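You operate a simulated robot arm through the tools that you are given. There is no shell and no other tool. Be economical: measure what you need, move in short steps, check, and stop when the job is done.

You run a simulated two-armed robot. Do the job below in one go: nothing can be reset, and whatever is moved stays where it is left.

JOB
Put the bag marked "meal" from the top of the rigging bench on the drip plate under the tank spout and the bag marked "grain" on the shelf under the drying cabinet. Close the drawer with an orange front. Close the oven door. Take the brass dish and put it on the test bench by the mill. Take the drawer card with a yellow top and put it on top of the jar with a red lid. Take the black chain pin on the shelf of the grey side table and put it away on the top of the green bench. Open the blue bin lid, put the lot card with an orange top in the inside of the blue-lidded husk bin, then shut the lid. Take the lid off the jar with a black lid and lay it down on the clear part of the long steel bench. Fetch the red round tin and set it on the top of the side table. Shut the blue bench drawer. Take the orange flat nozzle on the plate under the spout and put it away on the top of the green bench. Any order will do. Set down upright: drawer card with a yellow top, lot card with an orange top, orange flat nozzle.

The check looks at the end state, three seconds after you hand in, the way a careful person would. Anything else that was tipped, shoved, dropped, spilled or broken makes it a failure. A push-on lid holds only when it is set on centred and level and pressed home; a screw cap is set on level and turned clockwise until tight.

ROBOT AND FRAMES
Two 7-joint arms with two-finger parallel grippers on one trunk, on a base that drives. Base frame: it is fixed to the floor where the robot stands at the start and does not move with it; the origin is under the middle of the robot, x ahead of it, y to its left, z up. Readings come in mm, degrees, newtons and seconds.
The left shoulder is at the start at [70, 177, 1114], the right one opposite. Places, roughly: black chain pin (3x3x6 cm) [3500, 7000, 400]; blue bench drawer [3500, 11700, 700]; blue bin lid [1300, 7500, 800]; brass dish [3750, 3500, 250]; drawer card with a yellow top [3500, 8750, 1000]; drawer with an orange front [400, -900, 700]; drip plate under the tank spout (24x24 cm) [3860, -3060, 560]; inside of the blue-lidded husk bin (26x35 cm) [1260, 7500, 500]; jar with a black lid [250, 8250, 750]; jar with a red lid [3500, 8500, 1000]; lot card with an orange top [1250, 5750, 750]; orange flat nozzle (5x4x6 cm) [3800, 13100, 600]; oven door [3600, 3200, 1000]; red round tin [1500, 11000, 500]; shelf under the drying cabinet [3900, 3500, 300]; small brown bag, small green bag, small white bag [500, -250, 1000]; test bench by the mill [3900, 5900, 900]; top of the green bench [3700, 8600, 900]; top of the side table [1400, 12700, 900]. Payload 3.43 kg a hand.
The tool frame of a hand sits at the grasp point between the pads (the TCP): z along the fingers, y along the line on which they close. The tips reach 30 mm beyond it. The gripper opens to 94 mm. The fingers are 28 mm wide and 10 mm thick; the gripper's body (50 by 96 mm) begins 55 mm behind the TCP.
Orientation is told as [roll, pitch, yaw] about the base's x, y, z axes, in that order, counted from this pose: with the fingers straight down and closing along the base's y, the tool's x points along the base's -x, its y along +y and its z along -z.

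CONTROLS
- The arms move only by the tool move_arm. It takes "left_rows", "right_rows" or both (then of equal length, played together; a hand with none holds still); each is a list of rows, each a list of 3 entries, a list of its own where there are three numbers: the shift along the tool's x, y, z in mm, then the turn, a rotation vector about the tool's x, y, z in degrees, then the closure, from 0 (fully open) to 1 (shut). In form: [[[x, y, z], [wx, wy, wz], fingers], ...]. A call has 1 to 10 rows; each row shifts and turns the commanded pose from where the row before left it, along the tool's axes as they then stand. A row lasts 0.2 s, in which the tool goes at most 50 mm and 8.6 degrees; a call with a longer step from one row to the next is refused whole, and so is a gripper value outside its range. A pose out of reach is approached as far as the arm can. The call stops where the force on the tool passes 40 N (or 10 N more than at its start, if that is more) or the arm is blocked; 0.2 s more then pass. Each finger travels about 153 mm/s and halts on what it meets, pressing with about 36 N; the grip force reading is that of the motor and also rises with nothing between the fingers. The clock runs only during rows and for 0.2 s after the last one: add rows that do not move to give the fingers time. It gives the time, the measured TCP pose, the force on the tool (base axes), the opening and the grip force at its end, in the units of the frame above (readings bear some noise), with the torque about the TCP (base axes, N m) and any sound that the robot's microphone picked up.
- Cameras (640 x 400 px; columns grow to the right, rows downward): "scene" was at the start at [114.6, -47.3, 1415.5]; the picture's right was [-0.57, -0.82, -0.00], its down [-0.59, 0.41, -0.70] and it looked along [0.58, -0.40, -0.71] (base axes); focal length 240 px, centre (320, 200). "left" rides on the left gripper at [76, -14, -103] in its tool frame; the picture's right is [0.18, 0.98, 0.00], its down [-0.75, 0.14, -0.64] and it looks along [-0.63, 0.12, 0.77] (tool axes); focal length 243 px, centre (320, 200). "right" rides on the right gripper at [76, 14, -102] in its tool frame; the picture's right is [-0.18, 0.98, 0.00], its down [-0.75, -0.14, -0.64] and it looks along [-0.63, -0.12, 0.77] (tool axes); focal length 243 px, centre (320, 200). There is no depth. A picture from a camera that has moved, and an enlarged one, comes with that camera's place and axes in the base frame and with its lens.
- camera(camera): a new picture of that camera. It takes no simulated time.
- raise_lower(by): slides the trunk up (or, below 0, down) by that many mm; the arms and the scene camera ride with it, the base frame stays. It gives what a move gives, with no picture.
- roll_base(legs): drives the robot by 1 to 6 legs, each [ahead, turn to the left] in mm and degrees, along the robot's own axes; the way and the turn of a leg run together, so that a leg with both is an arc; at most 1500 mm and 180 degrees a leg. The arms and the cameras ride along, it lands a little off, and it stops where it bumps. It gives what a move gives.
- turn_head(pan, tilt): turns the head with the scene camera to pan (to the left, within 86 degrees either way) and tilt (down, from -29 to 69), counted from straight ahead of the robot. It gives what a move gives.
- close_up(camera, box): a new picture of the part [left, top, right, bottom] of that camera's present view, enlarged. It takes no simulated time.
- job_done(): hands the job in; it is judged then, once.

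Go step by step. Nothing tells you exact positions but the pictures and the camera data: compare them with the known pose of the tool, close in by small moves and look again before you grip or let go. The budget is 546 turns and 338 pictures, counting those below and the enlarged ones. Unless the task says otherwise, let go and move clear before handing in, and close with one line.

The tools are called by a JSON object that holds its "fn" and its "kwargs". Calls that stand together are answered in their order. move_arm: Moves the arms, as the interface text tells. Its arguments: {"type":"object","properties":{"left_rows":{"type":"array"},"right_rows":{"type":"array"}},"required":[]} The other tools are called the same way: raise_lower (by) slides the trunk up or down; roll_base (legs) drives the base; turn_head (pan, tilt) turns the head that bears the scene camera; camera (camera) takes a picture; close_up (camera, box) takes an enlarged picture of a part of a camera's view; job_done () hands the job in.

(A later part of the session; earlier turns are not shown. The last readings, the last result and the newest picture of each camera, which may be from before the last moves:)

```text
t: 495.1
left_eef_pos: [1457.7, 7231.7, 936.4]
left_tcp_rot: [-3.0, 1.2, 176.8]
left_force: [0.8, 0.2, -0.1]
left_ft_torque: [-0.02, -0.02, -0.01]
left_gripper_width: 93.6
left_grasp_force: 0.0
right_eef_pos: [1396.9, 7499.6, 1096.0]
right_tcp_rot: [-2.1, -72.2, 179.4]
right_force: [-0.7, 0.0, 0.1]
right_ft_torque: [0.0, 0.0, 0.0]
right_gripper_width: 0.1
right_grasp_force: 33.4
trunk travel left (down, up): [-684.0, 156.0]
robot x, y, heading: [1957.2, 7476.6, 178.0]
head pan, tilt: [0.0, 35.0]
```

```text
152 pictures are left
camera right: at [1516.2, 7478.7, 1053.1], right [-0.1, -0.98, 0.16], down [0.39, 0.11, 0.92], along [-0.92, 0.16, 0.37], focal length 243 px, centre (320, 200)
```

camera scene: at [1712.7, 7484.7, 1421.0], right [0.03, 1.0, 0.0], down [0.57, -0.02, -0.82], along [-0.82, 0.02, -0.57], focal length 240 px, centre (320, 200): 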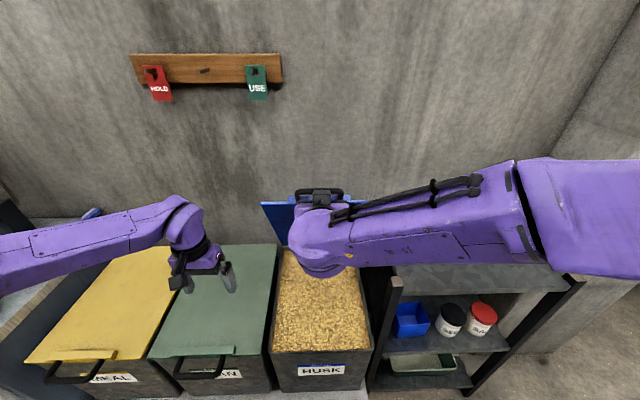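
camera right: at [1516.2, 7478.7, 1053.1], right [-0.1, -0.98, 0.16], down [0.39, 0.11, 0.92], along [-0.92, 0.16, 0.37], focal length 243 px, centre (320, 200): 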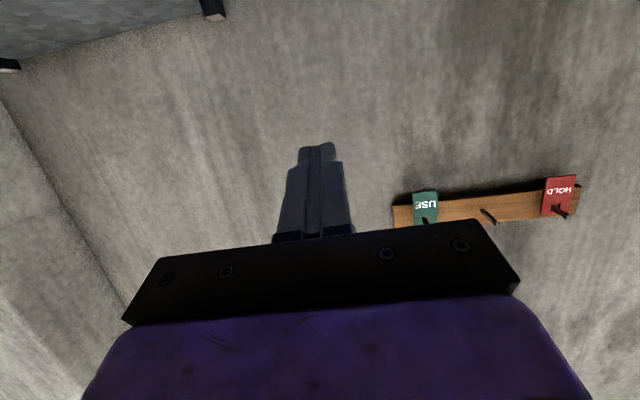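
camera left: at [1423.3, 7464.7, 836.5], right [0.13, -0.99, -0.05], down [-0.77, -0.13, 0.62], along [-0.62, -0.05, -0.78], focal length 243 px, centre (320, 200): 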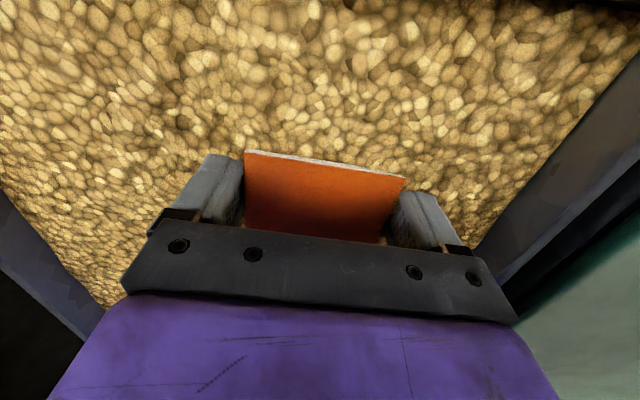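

The lid dropped shut off the fingers. I check it.

{"fn": "roll_base", "kwargs": {"legs": [[-250, 0]]}}

{"fn": "close_up", "kwargs": {"camera": "scene", "box": [180, 130, 480, 320]}}

```text
t: 496.9
left_eef_pos: [1712.9, 7223.7, 937.4]
left_tcp_rot: [-2.9, 1.1, 176.8]
left_force: [0.3, 0.7, 0.4]
left_ft_torque: [-0.01, -0.04, -0.02]
left_gripper_width: 94.0
left_grasp_force: 0.0
right_eef_pos: [1652.6, 7492.6, 1095.3]
right_tcp_rot: [-2.1, -72.2, 179.3]
right_force: [0.4, -0.5, -0.1]
right_ft_torque: [-0.01, -0.01, -0.02]
right_gripper_width: 0.2
right_grasp_force: 33.2
trunk travel left (down, up): [-684.0, 156.0]
robot x, y, heading: [2214.3, 7470.6, 178.1]
head pan, tilt: [0.0, 35.0]
```

```text
2.11 times, centred on (330, 225) of scene
camera zoom: at [2071.4, 7474.3, 1421.0], right [0.03, 1.0, 0.0], down [0.57, -0.02, -0.82], along [-0.82, 0.03, -0.57], focal length 506 px, centre (299, 147)
```

zoom: 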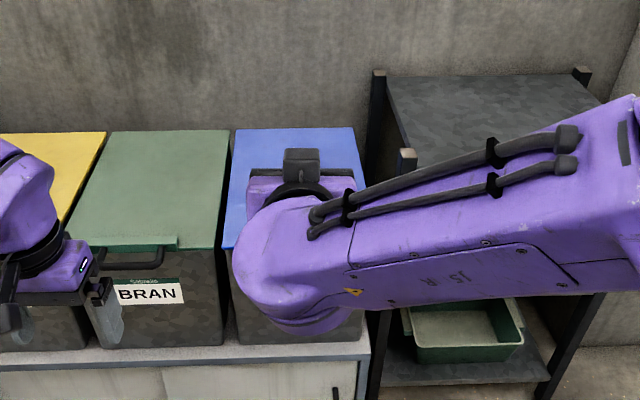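

The lid is flush and shut. I turn the right hand back to vertical and face east towards the grey side table.

{"fn": "move_arm", "kwargs": {"right_rows": [[[0, -10, 0], [0, 8.5, 0], 0], [[0, -10, 0], [0, 8.5, 0], 0], [[0, -10, 0], [0, 8.5, 0], 0], [[0, -10, 0], [0, 8.5, 0], 0], [[0, -10, 0], [0, 8.5, 0], 0], [[0, -10, 0], [0, 8.5, 0], 0], [[0, -10, 0], [0, 8.5, 0], 0], [[0, -10, 0], [0, 8.5, 0], 0], [[0, -10, 0], [0, 4.2, 0], 0]], "left_rows": [[[0, 0, 0], [2.9, 0, 0], 0], [[0, 0, 0], [0, 1, 0], 0], [[0, 0, 0], [0, 0, 0], 0], [[0, 0, 0], [0, 0, 0], 0], [[0, 0, 0], [0, 0, 0], 0], [[0, 0, 0], [0, 0, 0], 0], [[0, 0, 0], [0, 0, 0], 0], [[0, 0, 0], [0, 0, 0], 0], [[0, 0, 0], [0, 0, 0], 0]]}}

{"fn": "move_arm", "kwargs": {"right_rows": [[[20, -40, 0], [0, 0, 0], 0], [[20, -40, 0], [0, 0, 0], 0], [[20, -40, 0], [0, 0, 0], 0], [[20, -40, 0], [0, 0, 0], 0], [[20, -40, 0], [0, 0, 0], 0]]}}

{"fn": "roll_base", "kwargs": {"legs": [[0, -180]]}}

{"fn": "turn_head", "kwargs": {"pan": -20, "tilt": 25}}

{"fn": "camera", "kwargs": {"camera": "scene"}}

{"fn": "turn_head", "kwargs": {"pan": 35, "tilt": 20}}

{"fn": "camera", "kwargs": {"camera": "scene"}}

```text
t: 498.9
left_eef_pos: [1713.2, 7224.4, 938.5]
left_tcp_rot: [-5.9, 2.0, 176.5]
left_force: [0.6, 0.5, 0.5]
left_ft_torque: [-0.02, 0.02, -0.03]
left_gripper_width: 93.9
left_grasp_force: 0.0
right_eef_pos: [1657.2, 7584.5, 1096.6]
right_tcp_rot: [-0.7, 0.0, 177.3]
right_force: [-0.4, -0.7, 0.3]
right_ft_torque: [-0.01, -0.02, 0.01]
right_gripper_width: 94.0
right_grasp_force: 0.0
trunk travel left (down, up): [-684.0, 156.0]
robot x, y, heading: [2210.5, 7467.1, 178.2]
head pan, tilt: [0.0, 35.0]
```

```text
t: 500.1
left_eef_pos: [1712.8, 7224.3, 937.2]
left_tcp_rot: [-5.9, 2.1, 176.8]
left_force: [0.6, -0.1, 0.3]
left_ft_torque: [0.02, 0.0, -0.02]
left_gripper_width: 94.1
left_grasp_force: 0.1
right_eef_pos: [1729.8, 7707.6, 1098.9]
right_tcp_rot: [-0.7, -0.2, 177.2]
right_force: [0.5, 0.2, 0.0]
right_ft_torque: [0.01, 0.01, 0.02]
right_gripper_width: 93.8
right_grasp_force: 0.1
right hand out of reach, approached as far as the arm can: row 4, 5
trunk travel left (down, up): [-684.0, 156.0]
robot x, y, heading: [2211.2, 7468.7, 177.9]
head pan, tilt: [0.0, 35.0]
```

```text
t: 508.0
left_eef_pos: [2722.0, 7695.1, 938.0]
left_tcp_rot: [-6.0, 2.1, -6.0]
left_force: [-0.2, -0.6, 0.9]
left_ft_torque: [0.0, -0.04, -0.03]
left_gripper_width: 94.0
left_grasp_force: 0.1
right_eef_pos: [2682.5, 7211.6, 1099.1]
right_tcp_rot: [-0.6, -0.2, -5.6]
right_force: [0.1, 1.0, -0.3]
right_ft_torque: [0.01, 0.0, 0.01]
right_gripper_width: 93.7
right_grasp_force: 0.2
trunk travel left (down, up): [-684.0, 156.0]
robot x, y, heading: [2211.8, 7472.6, -4.8]
head pan, tilt: [0.0, 35.0]
```

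```text
t: 508.8
left_eef_pos: [2722.2, 7695.7, 938.1]
left_tcp_rot: [-5.9, 1.9, -6.1]
left_force: [0.2, -0.2, -0.3]
left_ft_torque: [0.02, -0.01, 0.03]
left_gripper_width: 94.2
left_grasp_force: 0.0
right_eef_pos: [2683.1, 7212.0, 1100.0]
right_tcp_rot: [-0.6, -0.2, -5.5]
right_force: [-1.0, 0.9, 0.1]
right_ft_torque: [0.03, -0.01, 0.01]
right_gripper_width: 94.0
right_grasp_force: 0.0
trunk travel left (down, up): [-684.0, 156.0]
robot x, y, heading: [2211.1, 7473.1, -4.6]
head pan, tilt: [-20.0, 25.0]
```

```text
150 pictures are left
camera scene: at [2343.8, 7428.4, 1436.7], right [-0.41, -0.91, 0.0], down [-0.39, 0.18, -0.91], along [0.82, -0.38, -0.42], focal length 240 px, centre (320, 200)
```

scene: 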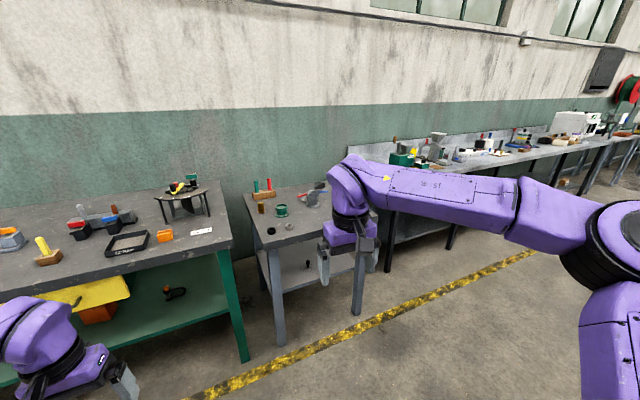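

```text
t: 510.0
left_eef_pos: [2721.8, 7693.8, 937.7]
left_tcp_rot: [-5.9, 2.0, -6.1]
left_force: [0.1, 0.6, -0.5]
left_ft_torque: [-0.01, 0.03, 0.01]
left_gripper_width: 94.1
left_grasp_force: 0.0
right_eef_pos: [2682.5, 7211.6, 1098.6]
right_tcp_rot: [-0.5, -0.2, -5.5]
right_force: [-0.5, 0.3, -0.6]
right_ft_torque: [0.03, 0.01, -0.01]
right_gripper_width: 94.2
right_grasp_force: 0.1
trunk travel left (down, up): [-684.0, 156.0]
robot x, y, heading: [2210.4, 7470.1, -4.4]
head pan, tilt: [35.0, 20.0]
```

```text
149 pictures are left
camera scene: at [2340.3, 7513.6, 1444.9], right [0.51, -0.86, 0.0], down [-0.3, -0.17, -0.94], along [0.81, 0.48, -0.34], focal length 240 px, centre (320, 200)
```

scene: 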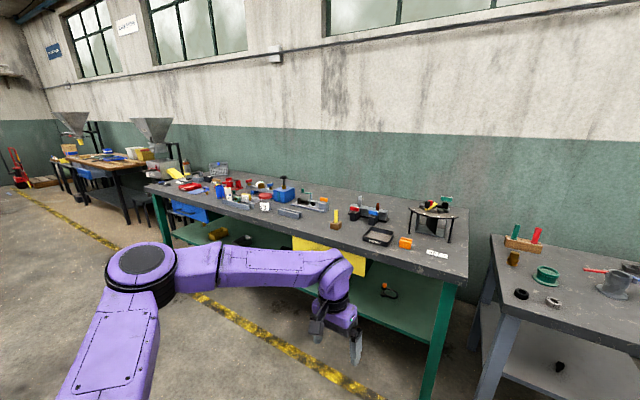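

I see the green bench and the side table. I zoom on both.

{"fn": "close_up", "kwargs": {"camera": "scene", "box": [140, 150, 460, 330]}}

{"fn": "turn_head", "kwargs": {"pan": -15, "tilt": 30}}

{"fn": "close_up", "kwargs": {"camera": "scene", "box": [200, 140, 400, 330]}}

```text
2.00 times, centred on (300, 240) of scene
camera zoom: at [2340.3, 7513.6, 1444.9], right [0.51, -0.86, 0.0], down [-0.3, -0.17, -0.94], along [0.81, 0.48, -0.34], focal length 480 px, centre (360, 120)
```

zoom: 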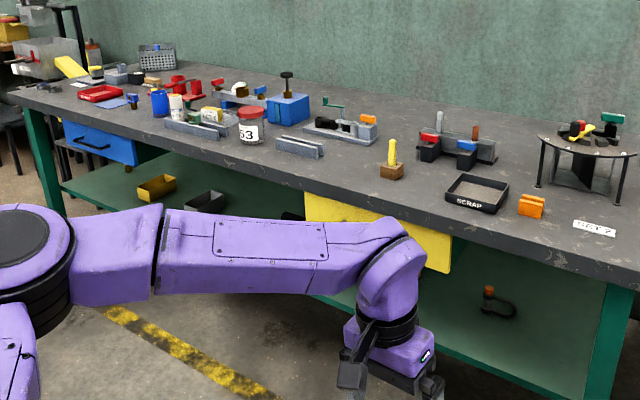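

```text
t: 511.2
left_eef_pos: [2721.7, 7694.8, 936.6]
left_tcp_rot: [-5.9, 2.0, -6.1]
left_force: [0.8, 0.2, 0.7]
left_ft_torque: [0.04, 0.03, 0.01]
left_gripper_width: 94.2
left_grasp_force: 0.1
right_eef_pos: [2684.1, 7212.3, 1100.2]
right_tcp_rot: [-0.6, -0.3, -5.5]
right_force: [-0.4, 0.7, 0.1]
right_ft_torque: [0.0, 0.01, 0.04]
right_gripper_width: 94.2
right_grasp_force: 0.0
trunk travel left (down, up): [-684.0, 156.0]
robot x, y, heading: [2211.9, 7470.0, -4.5]
head pan, tilt: [-15.0, 30.0]
```

```text
2.11 times, centred on (300, 235) of scene
camera zoom: at [2345.3, 7436.3, 1428.8], right [-0.33, -0.94, 0.0], down [-0.47, 0.17, -0.87], along [0.82, -0.29, -0.5], focal length 506 px, centre (362, 126)
```

zoom: 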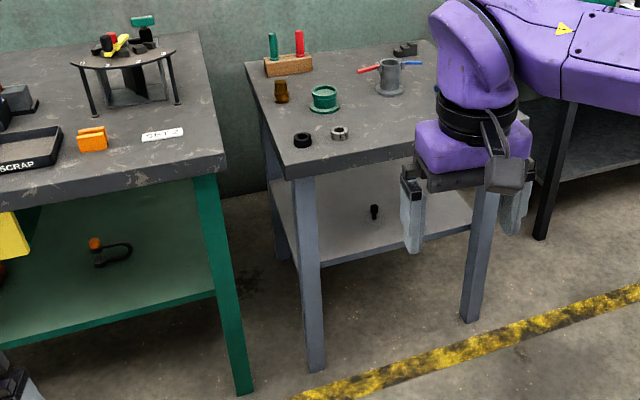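

The chain pin stands on the side table's shelf at about [3505, 6985, 400]. The gap is low, so I'll reach in from the front with a pitched right hand. I move in front of the table, fix the left hand's tilt and lower the trunk.

{"fn": "roll_base", "kwargs": {"legs": [[0, -21.5], [500, 0], [0, 26]]}}

{"fn": "move_arm", "kwargs": {"left_rows": [[[30, 20, 0], [-5.9, -2, 0], 0], [[30, 20, 0], [0, 0, 0], 0], [[30, 20, 0], [0, 0, 0], 0], [[0, 0, 0], [0, 0, 0], 0], [[0, 0, 0], [0, 0, 0], 0], [[0, 0, 0], [0, 0, 0], 0]], "right_rows": [[[-30, 0, 30], [0, 0, 0], 0], [[-30, 0, 30], [0, 0, 0], 0], [[-30, 0, 30], [0, 0, 0], 0], [[-30, 0, 30], [0, 0, 0], 0], [[-30, 0, 30], [0, 0, 0], 0], [[-30, 0, 0], [0, 0, 0], 0]]}}

{"fn": "raise_lower", "kwargs": {"by": -400}}

{"fn": "turn_head", "kwargs": {"pan": -15, "tilt": 25}}

{"fn": "camera", "kwargs": {"camera": "scene"}}

```text
t: 516.6
left_eef_pos: [3147.8, 7517.1, 938.1]
left_tcp_rot: [-5.9, 2.0, -1.3]
left_force: [0.7, 0.0, 0.5]
left_ft_torque: [0.02, -0.03, 0.01]
left_gripper_width: 93.7
left_grasp_force: 0.1
right_eef_pos: [3148.2, 7032.7, 1100.0]
right_tcp_rot: [-0.6, -0.2, -0.8]
right_force: [0.1, 0.8, 0.4]
right_ft_torque: [0.02, 0.01, -0.01]
right_gripper_width: 94.0
right_grasp_force: 0.1
trunk travel left (down, up): [-684.0, 156.0]
robot x, y, heading: [2656.8, 7251.5, 0.1]
head pan, tilt: [-15.0, 30.0]
```

```text
t: 518.0
left_eef_pos: [3058.1, 7577.7, 936.2]
left_tcp_rot: [0.0, 0.0, -1.3]
left_force: [-0.1, -0.5, 0.1]
left_ft_torque: [0.01, 0.0, 0.02]
left_gripper_width: 93.9
left_grasp_force: 0.0
right_eef_pos: [3185.9, 7030.8, 1062.4]
right_tcp_rot: [-0.6, -0.4, -1.1]
right_force: [-0.1, -0.6, 0.3]
right_ft_torque: [-0.03, 0.0, 0.03]
right_gripper_width: 93.9
right_grasp_force: 0.0
right hand out of reach, approached as far as the arm can: row 2, 3, 4, 5, 6
trunk travel left (down, up): [-684.0, 156.0]
robot x, y, heading: [2657.8, 7250.9, 0.2]
head pan, tilt: [-15.0, 30.0]
```

```text
t: 521.8
left_eef_pos: [3057.0, 7577.1, 535.4]
left_tcp_rot: [0.0, 0.0, -1.3]
left_force: [0.0, 0.1, 0.3]
left_ft_torque: [0.0, 0.01, -0.03]
left_gripper_width: 94.0
left_grasp_force: 0.1
right_eef_pos: [3185.8, 7031.6, 663.2]
right_tcp_rot: [-0.6, -0.4, -1.1]
right_force: [-0.9, -0.3, -0.4]
right_ft_torque: [-0.02, -0.02, 0.0]
right_gripper_width: 93.9
right_grasp_force: 0.0
trunk travel left (down, up): [-284.0, 556.0]
robot x, y, heading: [2660.9, 7250.0, 0.2]
head pan, tilt: [-15.0, 30.0]
```

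```text
t: 522.5
left_eef_pos: [3057.5, 7577.6, 535.6]
left_tcp_rot: [-0.1, -0.1, -1.3]
left_force: [1.1, 0.4, 0.0]
left_ft_torque: [0.0, 0.0, 0.02]
left_gripper_width: 93.9
left_grasp_force: 0.1
right_eef_pos: [3187.4, 7029.5, 662.3]
right_tcp_rot: [-0.6, -0.4, -1.3]
right_force: [0.3, 0.8, 1.2]
right_ft_torque: [-0.01, 0.02, 0.0]
right_gripper_width: 94.2
right_grasp_force: 0.1
trunk travel left (down, up): [-284.0, 556.0]
robot x, y, heading: [2660.5, 7254.1, 0.1]
head pan, tilt: [-15.0, 25.0]
```

```text
146 pictures are left
camera scene: at [2794.9, 7229.2, 1036.8], right [-0.26, -0.97, 0.0], down [-0.41, 0.11, -0.91], along [0.88, -0.23, -0.42], focal length 240 px, centre (320, 200)
```

scene: 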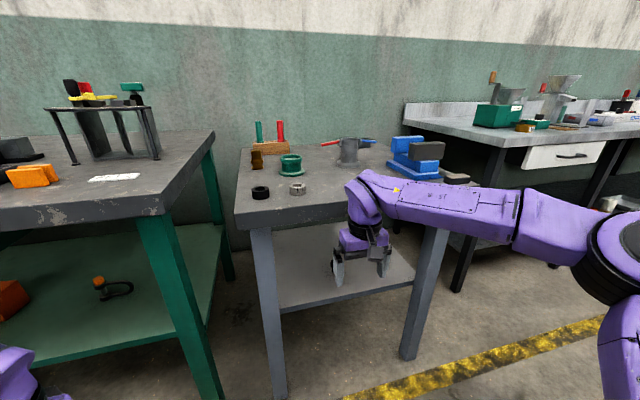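

I pitch the right hand progressively while advancing and lowering it towards the shelf gap.

{"fn": "move_arm", "kwargs": {"right_rows": [[[-22, 0, 12], [0, -8.5, 0], 0], [[-20, 0, 15], [0, -8.5, 0], 0], [[-17.5, 0, 18], [0, -8.5, 0], 0], [[-14.7, 0, 20.3], [0, -8.5, 0], 0], [[-11.5, 0, 22.2], [0, -8.5, 0], 0], [[-8.1, 0, 23.7], [0, -8.5, 0], 0], [[-4.5, 0, 24.6], [0, -8.5, 0], 0], [[0, 0, 0], [0, 0, 0], 0]]}}

{"fn": "camera", "kwargs": {"camera": "scene"}}

{"fn": "camera", "kwargs": {"camera": "right"}}

```text
t: 524.3
left_eef_pos: [3057.2, 7578.7, 537.0]
left_tcp_rot: [0.0, 0.0, -1.3]
left_force: [0.8, -0.6, 0.4]
left_ft_torque: [0.0, 0.02, 0.01]
left_gripper_width: 93.8
left_grasp_force: 0.0
right_eef_pos: [3342.7, 7026.6, 579.3]
right_tcp_rot: [-1.3, -59.9, -0.1]
right_force: [0.6, -0.5, 0.2]
right_ft_torque: [0.04, 0.02, 0.0]
right_gripper_width: 94.0
right_grasp_force: 0.1
trunk travel left (down, up): [-284.0, 556.0]
robot x, y, heading: [2661.1, 7254.4, 0.5]
head pan, tilt: [-15.0, 25.0]
```

```text
145 pictures are left
camera scene: at [2794.9, 7229.2, 1036.8], right [-0.26, -0.97, 0.0], down [-0.41, 0.11, -0.91], along [0.88, -0.23, -0.42], focal length 240 px, centre (320, 200)
```

scene: 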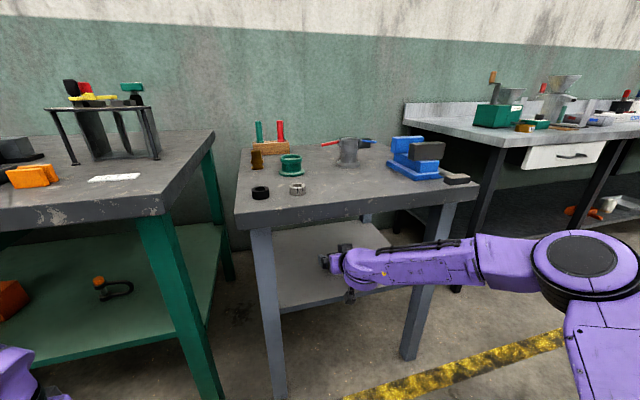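

```text
144 pictures are left
camera right: at [3215.3, 7042.6, 564.7], right [0.11, 0.98, 0.15], down [-0.18, -0.13, 0.98], along [0.98, -0.14, 0.16], focal length 243 px, centre (320, 200)
```

right: 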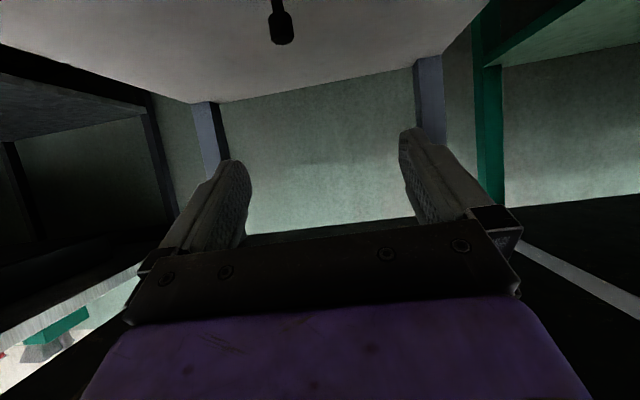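

The pin is visible at about [3487, 6991]. I ease the pitch to 45° (keeps the wrist camera off the shelf), align in y and go in along the fingers.

{"fn": "move_arm", "kwargs": {"right_rows": [[[0, -18, 0], [0, 7.5, 0], 0], [[0, -18, 0], [0, 7.5, 0], 0], [[0, 0, 30], [0, 0, 0], 0], [[0, 0, 30], [0, 0, 0], 0], [[0, 0, 30], [0, 0, 0], 0], [[0, 0, 30], [0, 0, 0], 0], [[0, 0, 0], [0, 0, 0], 0]]}}

{"fn": "camera", "kwargs": {"camera": "right"}}

{"fn": "camera", "kwargs": {"camera": "scene"}}

```text
t: 525.9
left_eef_pos: [3057.1, 7578.3, 536.0]
left_tcp_rot: [0.0, 0.1, -1.3]
left_force: [0.4, -0.3, 0.2]
left_ft_torque: [-0.01, -0.01, -0.01]
left_gripper_width: 94.0
left_grasp_force: 0.0
right_eef_pos: [3426.1, 6988.1, 495.5]
right_tcp_rot: [-0.7, -44.9, -0.5]
right_force: [0.5, -0.5, -0.1]
right_ft_torque: [0.0, 0.01, 0.0]
right_gripper_width: 93.9
right_grasp_force: 0.1
trunk travel left (down, up): [-284.0, 556.0]
robot x, y, heading: [2658.5, 7255.6, 0.4]
head pan, tilt: [-15.0, 25.0]
```

```text
143 pictures are left
camera right: at [3299.6, 7003.7, 514.3], right [0.15, 0.98, 0.12], down [0.08, -0.13, 0.99], along [0.99, -0.14, -0.1], focal length 243 px, centre (320, 200)
```

right: 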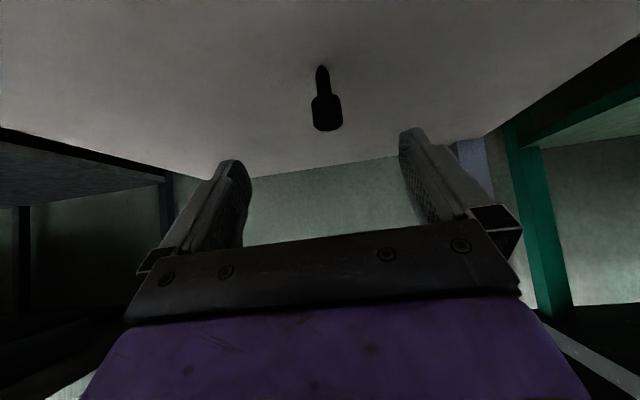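

```text
142 pictures are left
camera scene: at [2794.9, 7229.2, 1036.8], right [-0.26, -0.97, 0.0], down [-0.41, 0.11, -0.91], along [0.88, -0.23, -0.42], focal length 240 px, centre (320, 200)
```

scene: 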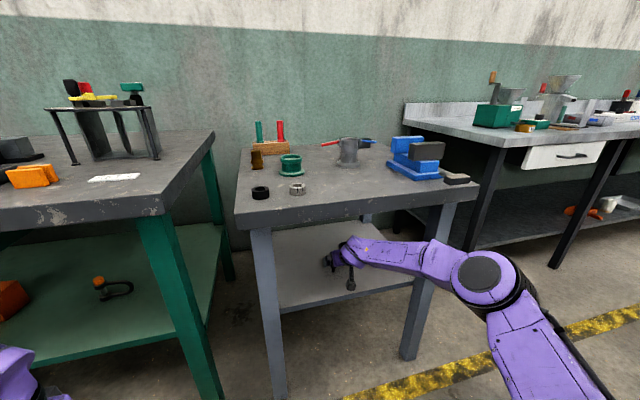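

The pin stands upright with its head up at about [3477, 6991, 432]. I go in the last 80 mm and close on its head.

{"fn": "move_arm", "kwargs": {"right_rows": [[[2, 3, 25], [0, 0, 0], 0.2], [[2, 0, 25], [0, 0, 0], 0.2], [[2, 0, 20], [0, 0, 0], 0.2], [[1, 0, 8], [0, 0, 0], 0.2], [[0, 0, 0], [0, 0, 0], 0.2]]}}

{"fn": "camera", "kwargs": {"camera": "right"}}

```text
t: 527.1
left_eef_pos: [3057.9, 7578.5, 535.3]
left_tcp_rot: [0.0, -0.1, -1.3]
left_force: [0.1, 0.9, -0.4]
left_ft_torque: [0.01, -0.01, -0.02]
left_gripper_width: 93.9
left_grasp_force: 0.0
right_eef_pos: [3472.8, 6990.2, 433.8]
right_tcp_rot: [-0.9, -44.9, -0.6]
right_force: [-0.3, 0.7, -0.3]
right_ft_torque: [0.01, 0.01, 0.0]
right_gripper_width: 75.0
right_grasp_force: 0.0
trunk travel left (down, up): [-284.0, 556.0]
robot x, y, heading: [2661.2, 7259.2, 0.3]
head pan, tilt: [-15.0, 25.0]
```

```text
141 pictures are left
camera right: at [3346.5, 7005.4, 452.9], right [0.15, 0.98, 0.12], down [0.08, -0.13, 0.99], along [0.99, -0.14, -0.1], focal length 243 px, centre (320, 200)
```

right: 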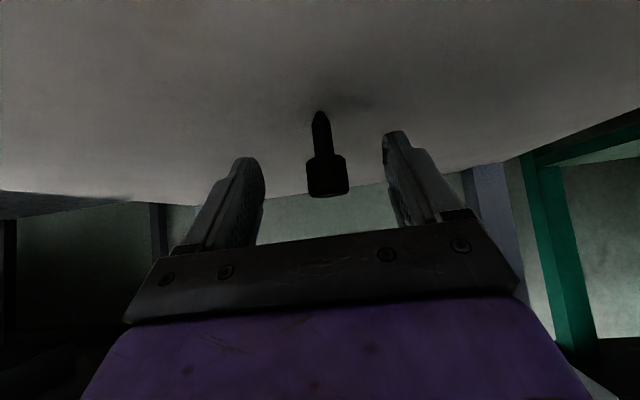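

The pin is between the pads. I close, lift a little and withdraw.

{"fn": "move_arm", "kwargs": {"right_rows": [[[0, 0, 0], [0, 0, 0], 0.5], [[0, 0, 0], [0, 0, 0], 0.9], [[0, 0, 0], [0, 0, 0], 1], [[0, 0, 0], [0, 0, 0], 1]]}}

{"fn": "camera", "kwargs": {"camera": "right"}}

```text
t: 528.1
left_eef_pos: [3057.0, 7578.4, 536.3]
left_tcp_rot: [0.0, 0.0, -1.3]
left_force: [0.6, 0.2, -0.5]
left_ft_torque: [0.02, 0.01, 0.0]
left_gripper_width: 93.8
left_grasp_force: 0.1
right_eef_pos: [3473.0, 6989.3, 434.1]
right_tcp_rot: [-0.8, -44.9, -0.5]
right_force: [-0.1, -0.1, 2.1]
right_ft_torque: [0.01, -0.03, -0.02]
right_gripper_width: 22.6
right_grasp_force: 35.8
trunk travel left (down, up): [-284.0, 556.0]
robot x, y, heading: [2660.1, 7255.3, 0.2]
head pan, tilt: [-15.0, 25.0]
```

```text
140 pictures are left
camera right: at [3346.7, 7005.5, 453.5], right [0.15, 0.98, 0.12], down [0.08, -0.13, 0.99], along [0.99, -0.14, -0.1], focal length 243 px, centre (320, 200)
```

right: 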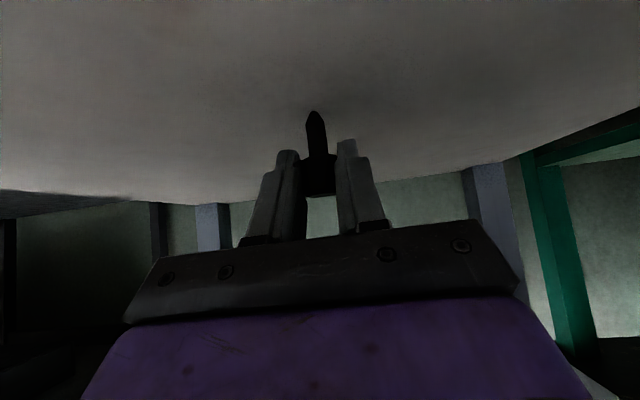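

{"fn": "move_arm", "kwargs": {"right_rows": [[[-7, 0, -7], [0, 0, 0], 1], [[-10, 0, -10], [0, 0, 0], 1], [[20, 0, -28], [0, 0, 0], 1], [[24, 0, -28], [0, 0, 0], 1], [[28, 0, -28], [0, 0, 0], 1], [[28, 0, -28], [0, 0, 0], 1], [[28, 0, -28], [0, 0, 0], 1]]}}

{"fn": "roll_base", "kwargs": {"legs": [[-350, 0]]}}

{"fn": "camera", "kwargs": {"camera": "right"}}

{"fn": "camera", "kwargs": {"camera": "scene"}}

```text
t: 529.7
left_eef_pos: [3058.0, 7579.0, 536.9]
left_tcp_rot: [0.0, 0.0, -1.3]
left_force: [-0.8, -0.2, 0.3]
left_ft_torque: [0.0, -0.01, 0.02]
left_gripper_width: 94.1
left_grasp_force: 0.1
right_eef_pos: [3285.1, 6992.2, 470.1]
right_tcp_rot: [-0.8, -45.0, -0.4]
right_force: [0.4, -0.6, -1.4]
right_ft_torque: [-0.03, 0.02, -0.01]
right_gripper_width: 22.6
right_grasp_force: 35.8
trunk travel left (down, up): [-284.0, 556.0]
robot x, y, heading: [2654.4, 7253.5, 0.3]
head pan, tilt: [-15.0, 25.0]
```

```text
t: 532.0
left_eef_pos: [2704.4, 7576.3, 536.9]
left_tcp_rot: [0.0, 0.0, -1.4]
left_force: [0.1, 0.5, 0.0]
left_ft_torque: [0.02, 0.0, 0.02]
left_gripper_width: 93.8
left_grasp_force: 0.0
right_eef_pos: [2931.6, 6991.7, 470.3]
right_tcp_rot: [-0.9, -44.8, -0.7]
right_force: [-0.6, 0.5, -0.8]
right_ft_torque: [0.03, 0.03, 0.01]
right_gripper_width: 22.6
right_grasp_force: 36.1
trunk travel left (down, up): [-284.0, 556.0]
robot x, y, heading: [2305.3, 7250.3, -0.3]
head pan, tilt: [-15.0, 25.0]
```

```text
139 pictures are left
camera right: at [2805.3, 7006.6, 488.6], right [0.15, 0.98, 0.12], down [0.08, -0.13, 0.99], along [0.99, -0.14, -0.1], focal length 243 px, centre (320, 200)
```

right: 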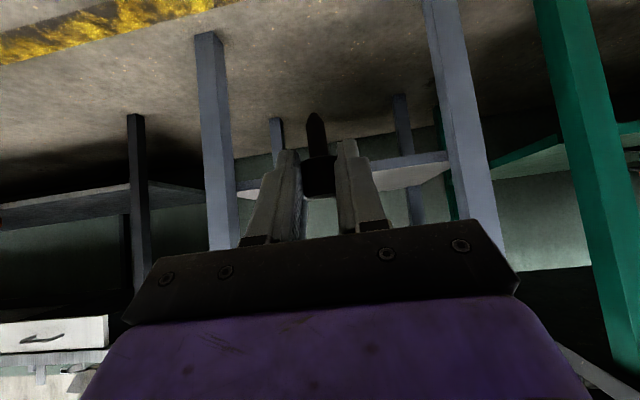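

```text
138 pictures are left
camera scene: at [2441.0, 7228.2, 1036.8], right [-0.26, -0.97, 0.0], down [-0.41, 0.11, -0.91], along [0.88, -0.23, -0.42], focal length 240 px, centre (320, 200)
```

scene: 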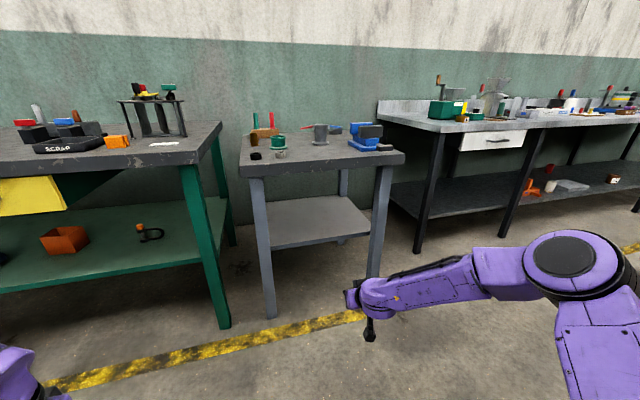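

The chain pin is in the right hand. I raise the trunk and drive to the green bench to see where it may go and find the yellow-topped card and red-lid jar.

{"fn": "raise_lower", "kwargs": {"by": 400}}

{"fn": "roll_base", "kwargs": {"legs": [[0, 90], [1200, 0], [0, -90], [250, 0]]}}

{"fn": "turn_head", "kwargs": {"pan": 0, "tilt": 28}}

{"fn": "camera", "kwargs": {"camera": "scene"}}

{"fn": "close_up", "kwargs": {"camera": "scene", "box": [100, 120, 420, 280]}}

```text
t: 535.8
left_eef_pos: [2703.8, 7576.3, 935.9]
left_tcp_rot: [0.1, 0.0, -1.3]
left_force: [1.4, 0.2, -0.2]
left_ft_torque: [0.01, 0.0, -0.03]
left_gripper_width: 93.8
left_grasp_force: 0.2
right_eef_pos: [2932.7, 6991.8, 870.0]
right_tcp_rot: [-0.8, -44.9, -0.8]
right_force: [0.4, -0.3, -0.9]
right_ft_torque: [-0.01, 0.02, 0.0]
right_gripper_width: 22.5
right_grasp_force: 35.9
trunk travel left (down, up): [-684.0, 156.0]
robot x, y, heading: [2303.9, 7255.5, -0.1]
head pan, tilt: [-15.0, 25.0]
```

```text
t: 551.0
left_eef_pos: [2974.0, 8749.5, 936.9]
left_tcp_rot: [0.0, 0.0, -3.3]
left_force: [-0.7, 0.3, 0.2]
left_ft_torque: [0.02, -0.02, 0.02]
left_gripper_width: 94.2
left_grasp_force: 0.1
right_eef_pos: [3181.9, 8155.9, 869.4]
right_tcp_rot: [-0.7, -44.9, -2.5]
right_force: [0.5, 0.9, -2.0]
right_ft_torque: [0.02, 0.03, -0.01]
right_gripper_width: 22.5
right_grasp_force: 36.0
trunk travel left (down, up): [-684.0, 156.0]
robot x, y, heading: [2561.0, 8437.6, -1.7]
head pan, tilt: [-15.0, 25.0]
```

```text
t: 551.7
left_eef_pos: [2973.4, 8748.7, 936.1]
left_tcp_rot: [-0.1, 0.0, -3.2]
left_force: [-0.1, 0.8, -0.2]
left_ft_torque: [-0.02, 0.0, 0.01]
left_gripper_width: 94.0
left_grasp_force: 0.0
right_eef_pos: [3180.9, 8156.6, 870.2]
right_tcp_rot: [-0.8, -45.0, -2.6]
right_force: [0.1, 0.4, -0.1]
right_ft_torque: [-0.03, 0.01, 0.02]
right_gripper_width: 22.6
right_grasp_force: 35.8
trunk travel left (down, up): [-684.0, 156.0]
robot x, y, heading: [2564.3, 8437.8, -1.8]
head pan, tilt: [0.0, 28.0]
```

```text
137 pictures are left
camera scene: at [2702.0, 8433.1, 1432.0], right [-0.03, -1.0, 0.0], down [-0.47, 0.02, -0.88], along [0.88, -0.03, -0.47], focal length 240 px, centre (320, 200)
```

scene: 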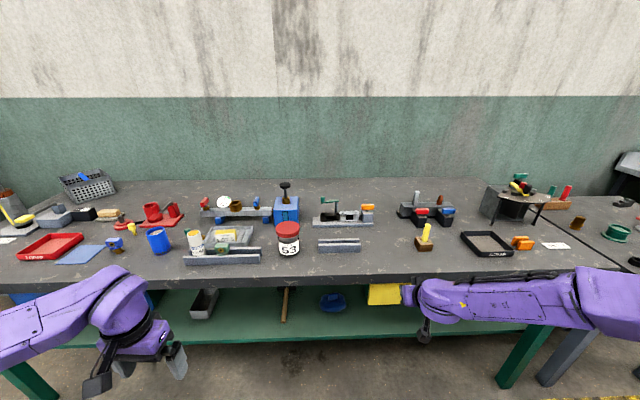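

```text
2.00 times, centred on (260, 200) of scene
camera zoom: at [2702.0, 8433.1, 1432.0], right [-0.03, -1.0, 0.0], down [-0.47, 0.02, -0.88], along [0.88, -0.03, -0.47], focal length 480 px, centre (440, 200)
```

zoom: 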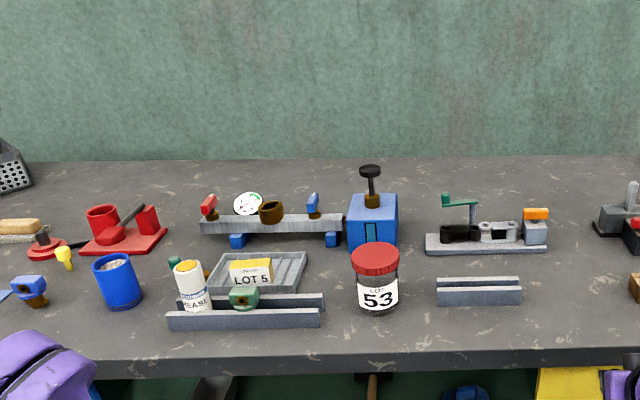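

The LOT 5 card with the yellow top stands in a tray left of the red-lid jar (53). First I put the chain pin down on a free spot at about [3400, 8140]; I raise the right hand and advance.

{"fn": "move_arm", "kwargs": {"right_rows": [[[-28, 0, -28], [0, 0, 0], 1], [[-28, 0, -28], [0, 0, 0], 1]]}}

{"fn": "roll_base", "kwargs": {"legs": [[210, 1.5]]}}

{"fn": "turn_head", "kwargs": {"pan": -20, "tilt": 40}}

{"fn": "camera", "kwargs": {"camera": "scene"}}

{"fn": "camera", "kwargs": {"camera": "right"}}

```text
t: 552.3
left_eef_pos: [2972.3, 8750.5, 937.3]
left_tcp_rot: [-0.1, 0.0, -3.2]
left_force: [1.0, -0.7, -0.1]
left_ft_torque: [-0.01, 0.01, 0.02]
left_gripper_width: 93.9
left_grasp_force: 0.0
right_eef_pos: [3182.7, 8159.5, 950.2]
right_tcp_rot: [-0.8, -45.0, -2.6]
right_force: [0.9, 0.2, -0.7]
right_ft_torque: [0.04, 0.02, -0.02]
right_gripper_width: 22.3
right_grasp_force: 36.6
trunk travel left (down, up): [-684.0, 156.0]
robot x, y, heading: [2564.7, 8434.9, -1.6]
head pan, tilt: [0.0, 28.0]
```

```text
t: 554.0
left_eef_pos: [3171.2, 8757.2, 935.9]
left_tcp_rot: [0.0, 0.0, -1.6]
left_force: [0.0, -0.1, -0.3]
left_ft_torque: [0.0, 0.04, -0.03]
left_gripper_width: 94.1
left_grasp_force: 0.0
right_eef_pos: [3399.9, 8172.8, 948.2]
right_tcp_rot: [-0.8, -44.9, -0.9]
right_force: [-0.6, 0.2, -1.2]
right_ft_torque: [-0.04, -0.01, -0.02]
right_gripper_width: 22.6
right_grasp_force: 36.0
trunk travel left (down, up): [-684.0, 156.0]
robot x, y, heading: [2771.7, 8433.4, 0.2]
head pan, tilt: [0.0, 28.0]
```

```text
t: 554.8
left_eef_pos: [3172.4, 8756.7, 936.9]
left_tcp_rot: [-0.1, 0.1, -1.5]
left_force: [-0.7, 0.1, -0.3]
left_ft_torque: [0.03, 0.01, 0.0]
left_gripper_width: 93.8
left_grasp_force: 0.2
right_eef_pos: [3400.0, 8172.9, 948.9]
right_tcp_rot: [-0.7, -45.0, -0.9]
right_force: [-0.5, 0.1, -0.4]
right_ft_torque: [0.0, 0.01, 0.04]
right_gripper_width: 22.8
right_grasp_force: 35.8
trunk travel left (down, up): [-684.0, 156.0]
robot x, y, heading: [2773.0, 8435.5, -0.2]
head pan, tilt: [-20.0, 40.0]
```

```text
135 pictures are left
camera scene: at [2899.0, 8405.0, 1413.5], right [-0.34, -0.94, 0.0], down [-0.6, 0.22, -0.77], along [0.72, -0.26, -0.64], focal length 240 px, centre (320, 200)
```

scene: 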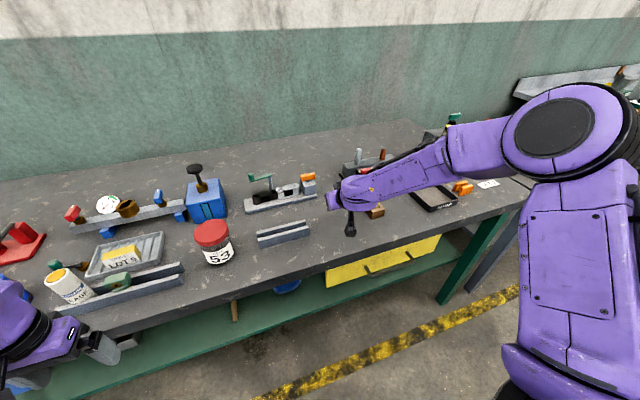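

```text
134 pictures are left
camera right: at [3274.1, 8189.3, 967.3], right [0.16, 0.98, 0.12], down [0.08, -0.13, 0.99], along [0.98, -0.14, -0.1], focal length 243 px, centre (320, 200)
```

right: 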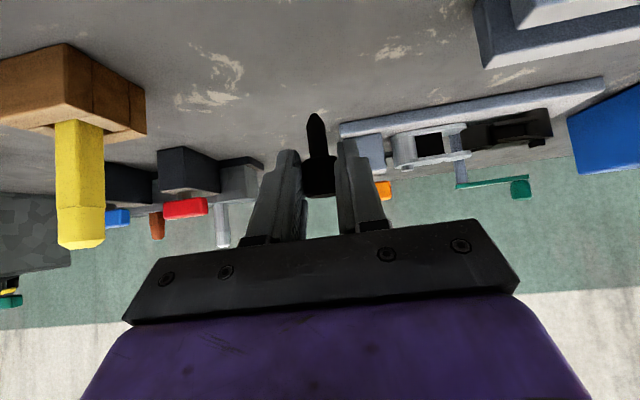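

The spot below is free. I lower the pin until it touches the bench.

{"fn": "move_arm", "kwargs": {"right_rows": [[[14, 0, 14], [0, 0, 0], 1], [[14, 0, 14], [0, 0, 0], 1], [[7, 0, 7], [0, 0, 0], 1], [[5, 0, 5], [0, 0, 0], 1], [[4, 0, 4], [0, 0, 0], 1], [[4, 0, 4], [0, 0, 0], 1], [[4, 0, 4], [0, 0, 0], 1], [[4, 0, 4], [0, 0, 0], 1]]}}

{"fn": "camera", "kwargs": {"camera": "right"}}

```text
t: 556.2
left_eef_pos: [3170.7, 8757.7, 936.7]
left_tcp_rot: [0.0, -0.1, -1.5]
left_force: [0.8, -0.7, 0.1]
left_ft_torque: [0.01, 0.01, 0.01]
left_gripper_width: 93.9
left_grasp_force: 0.1
right_eef_pos: [3403.7, 8173.6, 890.8]
right_tcp_rot: [-0.8, -46.0, -0.9]
right_force: [-3.7, 2.0, 21.3]
right_ft_torque: [0.34, -0.2, 0.17]
right_gripper_width: 22.2
right_grasp_force: 35.8
trunk travel left (down, up): [-684.0, 156.0]
robot x, y, heading: [2770.9, 8434.2, -0.2]
head pan, tilt: [-20.0, 40.0]
stopped in row 7 (right hand): the force on the tool passed its limit (the readings are from after the stop); the commanded pose is now the measured one
```

```text
133 pictures are left
camera right: at [3276.6, 8189.8, 907.3], right [0.15, 0.98, 0.12], down [0.06, -0.13, 0.99], along [0.99, -0.14, -0.08], focal length 243 px, centre (320, 200)
```

right: 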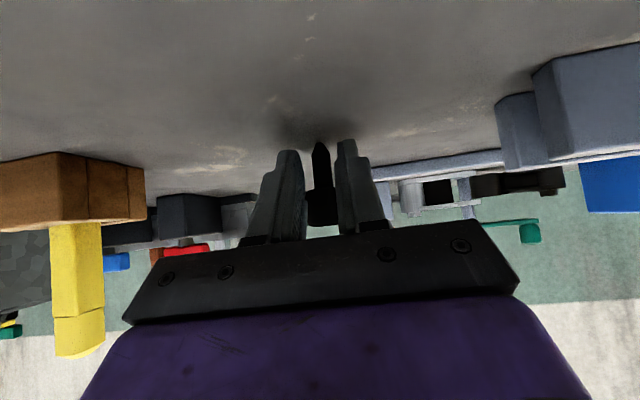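

Contact at bench level (about z 855). I ease off, open and withdraw.

{"fn": "move_arm", "kwargs": {"right_rows": [[[-1, 0, -1], [0, 0, 0], 1], [[0, 0, 0], [0, 0, 0], 0.6], [[0, 0, 0], [0, 0, 0], 0.3], [[0, 0, 0], [0, 0, 0], 0.3], [[0, 0, 0], [0, 0, 0], 0.3]]}}

{"fn": "camera", "kwargs": {"camera": "right"}}

```text
t: 557.2
left_eef_pos: [3170.4, 8759.2, 936.3]
left_tcp_rot: [-0.2, -0.1, -1.5]
left_force: [1.3, 0.4, -0.5]
left_ft_torque: [-0.02, 0.0, 0.01]
left_gripper_width: 94.0
left_grasp_force: 0.1
right_eef_pos: [3401.8, 8171.8, 891.3]
right_tcp_rot: [-1.1, -46.0, -1.0]
right_force: [-8.3, -3.2, 11.7]
right_ft_torque: [0.32, 0.08, 0.3]
right_gripper_width: 64.3
right_grasp_force: 0.0
trunk travel left (down, up): [-684.0, 156.0]
robot x, y, heading: [2771.4, 8436.3, -0.1]
head pan, tilt: [-20.0, 40.0]
stopped in row 4 (right hand): the force on the tool passed its limit (the readings are from after the stop); the commanded pose is now the measured one
```

```text
132 pictures are left
camera right: at [3276.1, 8188.9, 907.8], right [0.16, 0.98, 0.12], down [0.06, -0.13, 0.99], along [0.99, -0.15, -0.08], focal length 243 px, centre (320, 200)
```

right: 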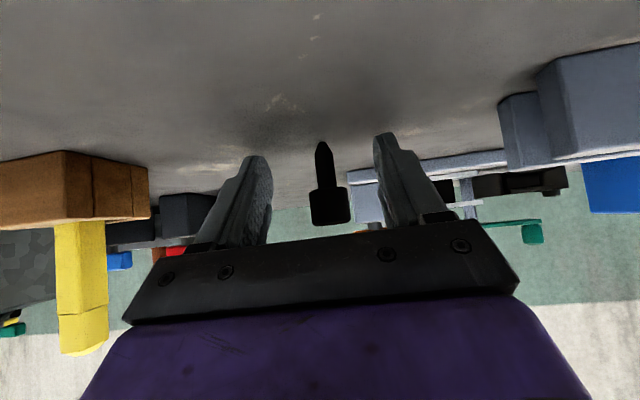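

The pin stands on the bench. I withdraw along the fingers.

{"fn": "move_arm", "kwargs": {"right_rows": [[[-3, 0, -3], [0, 0, 0], 0.3], [[0, 0, -15], [0, 0, 0], 0.3], [[0, 0, -30], [0, 0, 0], 0.3], [[0, 0, -40], [0, 0, 0], 0.3], [[0, 0, -40], [0, 0, 0], 0.3]]}}

{"fn": "camera", "kwargs": {"camera": "right"}}

{"fn": "close_up", "kwargs": {"camera": "scene", "box": [30, 140, 400, 330]}}

```text
t: 558.4
left_eef_pos: [3171.0, 8760.0, 937.3]
left_tcp_rot: [-0.2, -0.1, -1.5]
left_force: [-0.3, 0.3, -0.7]
left_ft_torque: [0.0, -0.01, -0.04]
left_gripper_width: 94.1
left_grasp_force: 0.1
right_eef_pos: [3312.5, 8176.1, 983.4]
right_tcp_rot: [-1.0, -45.8, -1.2]
right_force: [-0.3, 0.5, 0.6]
right_ft_torque: [-0.02, 0.0, -0.01]
right_gripper_width: 65.8
right_grasp_force: 0.1
trunk travel left (down, up): [-684.0, 156.0]
robot x, y, heading: [2769.3, 8436.7, -0.4]
head pan, tilt: [-20.0, 40.0]
```

```text
131 pictures are left
camera right: at [3185.5, 8191.8, 999.4], right [0.16, 0.98, 0.12], down [0.06, -0.13, 0.99], along [0.99, -0.15, -0.08], focal length 243 px, centre (320, 200)
```

right: 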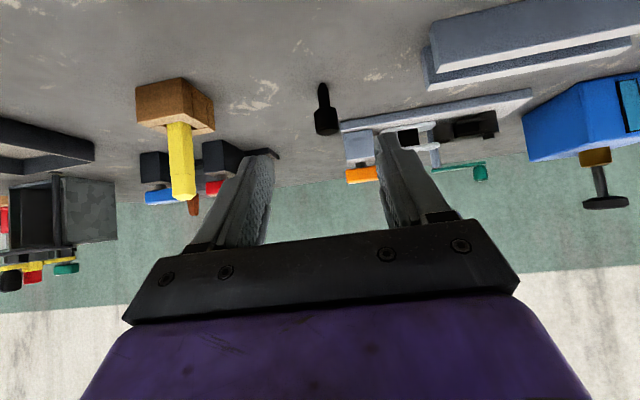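

```text
1.73 times, centred on (215, 235) of scene
camera zoom: at [2896.3, 8405.5, 1413.7], right [-0.35, -0.94, 0.0], down [-0.6, 0.22, -0.77], along [0.72, -0.27, -0.64], focal length 415 px, centre (502, 140)
```

zoom: 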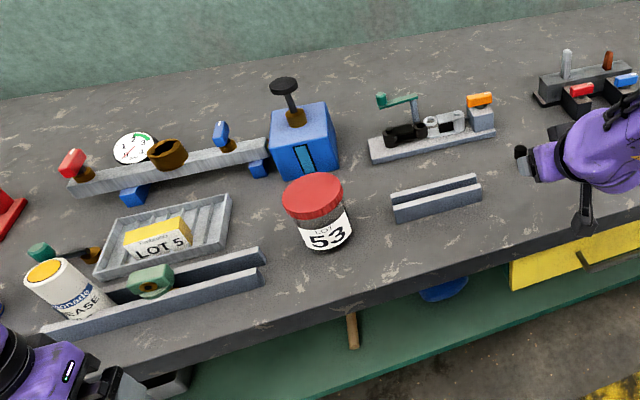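

The pin stands fine. Next the LOT 5 card: it is wide along y, so the left hand must close along x. I raise and turn the left hand by 90° and pull the right hand back.

{"fn": "move_arm", "kwargs": {"left_rows": [[[0, 0, -10], [0, 0, -8.6], 0], [[0, 0, -10], [0, 0, -8.6], 0], [[0, 0, -10], [0, 0, -8.6], 0], [[0, 0, -10], [0, 0, -8.6], 0], [[0, 0, -10], [0, 0, -8.6], 0], [[0, 0, -10], [0, 0, -8.6], 0], [[0, 0, -10], [0, 0, -8.6], 0], [[0, 0, -10], [0, 0, -8.6], 0], [[0, 0, 0], [0, 0, -8.6], 0], [[0, 0, 0], [0, 0, -8.6], 0]], "right_rows": [[[24, 0, -24], [0, 0, 0], 0], [[24, 0, -24], [0, 0, 0], 0], [[24, 0, -24], [0, 0, 0], 0], [[24, 0, -24], [0, 0, 0], 0], [[0, 0, 0], [0, 8.5, 0], 0], [[0, 0, 0], [0, 8.5, 0], 0], [[0, 0, 0], [0, 8.5, 0], 0], [[0, 0, 0], [0, 8.5, 0], 0], [[0, 0, 0], [0, 8.5, 0], 0], [[0, 0, 0], [0, 3, 0], 0]]}}

{"fn": "roll_base", "kwargs": {"legs": [[150, 0]]}}

{"fn": "turn_head", "kwargs": {"pan": 25, "tilt": 45}}

{"fn": "camera", "kwargs": {"camera": "scene"}}

{"fn": "camera", "kwargs": {"camera": "left"}}

```text
t: 560.6
left_eef_pos: [3171.0, 8757.9, 1016.0]
left_tcp_rot: [0.0, 0.0, 84.6]
left_force: [-0.7, 0.4, 0.0]
left_ft_torque: [-0.02, 0.0, 0.02]
left_gripper_width: 94.2
left_grasp_force: 0.1
right_eef_pos: [3257.4, 8177.0, 980.2]
right_tcp_rot: [-0.6, -0.1, -1.9]
right_force: [-0.1, 0.6, 0.1]
right_ft_torque: [0.02, -0.01, -0.04]
right_gripper_width: 94.0
right_grasp_force: 0.0
right hand out of reach, approached as far as the arm can: row 2, 3, 4
trunk travel left (down, up): [-684.0, 156.0]
robot x, y, heading: [2771.9, 8434.3, -0.6]
head pan, tilt: [-20.0, 40.0]
```

```text
t: 562.0
left_eef_pos: [3324.0, 8757.6, 1016.4]
left_tcp_rot: [0.0, 0.0, 84.5]
left_force: [-0.6, 1.0, 0.0]
left_ft_torque: [-0.01, 0.0, 0.03]
left_gripper_width: 94.1
left_grasp_force: 0.1
right_eef_pos: [3407.5, 8176.6, 982.0]
right_tcp_rot: [-0.7, -0.2, -1.6]
right_force: [0.1, -1.2, -0.1]
right_ft_torque: [-0.01, -0.01, -0.01]
right_gripper_width: 93.9
right_grasp_force: 0.0
trunk travel left (down, up): [-684.0, 156.0]
robot x, y, heading: [2920.7, 8434.4, -0.2]
head pan, tilt: [-20.0, 40.0]
```

```text
t: 563.1
left_eef_pos: [3322.8, 8757.3, 1016.4]
left_tcp_rot: [0.1, 0.0, 84.5]
left_force: [-0.5, 0.0, 0.1]
left_ft_torque: [-0.01, 0.02, 0.05]
left_gripper_width: 93.9
left_grasp_force: 0.0
right_eef_pos: [3408.4, 8176.3, 981.5]
right_tcp_rot: [-0.5, -0.3, -1.6]
right_force: [0.4, -0.2, 0.9]
right_ft_torque: [0.0, -0.04, 0.0]
right_gripper_width: 94.1
right_grasp_force: 0.0
trunk travel left (down, up): [-684.0, 156.0]
robot x, y, heading: [2921.1, 8433.4, -0.3]
head pan, tilt: [25.0, 45.0]
```

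```text
129 pictures are left
camera scene: at [3044.9, 8467.2, 1406.2], right [0.42, -0.91, 0.0], down [-0.64, -0.3, -0.71], along [0.64, 0.3, -0.71], focal length 240 px, centre (320, 200)
```

scene: 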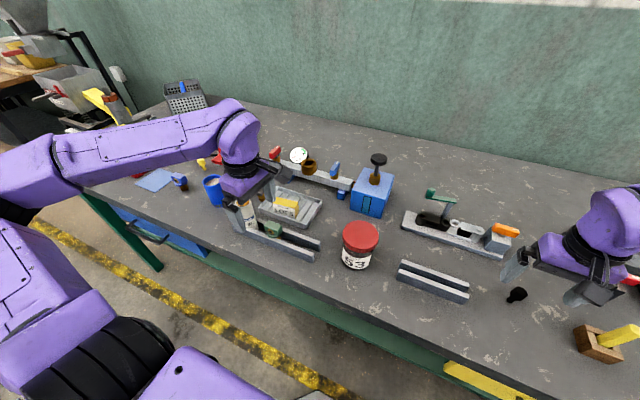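

```text
128 pictures are left
camera left: at [3330.5, 8680.2, 1118.9], right [-1.0, -0.09, 0.0], down [-0.07, 0.76, 0.64], along [-0.06, 0.64, -0.77], focal length 243 px, centre (320, 200)
```

left: 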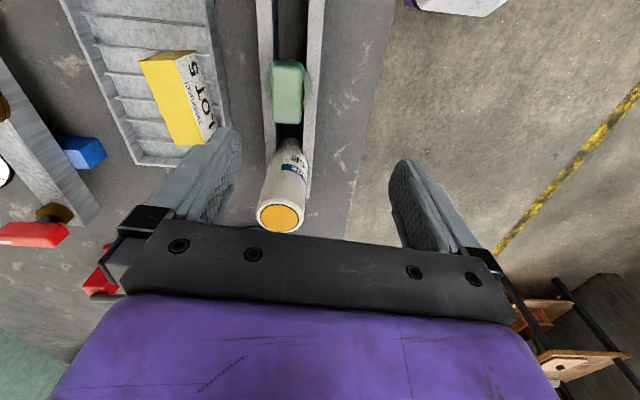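

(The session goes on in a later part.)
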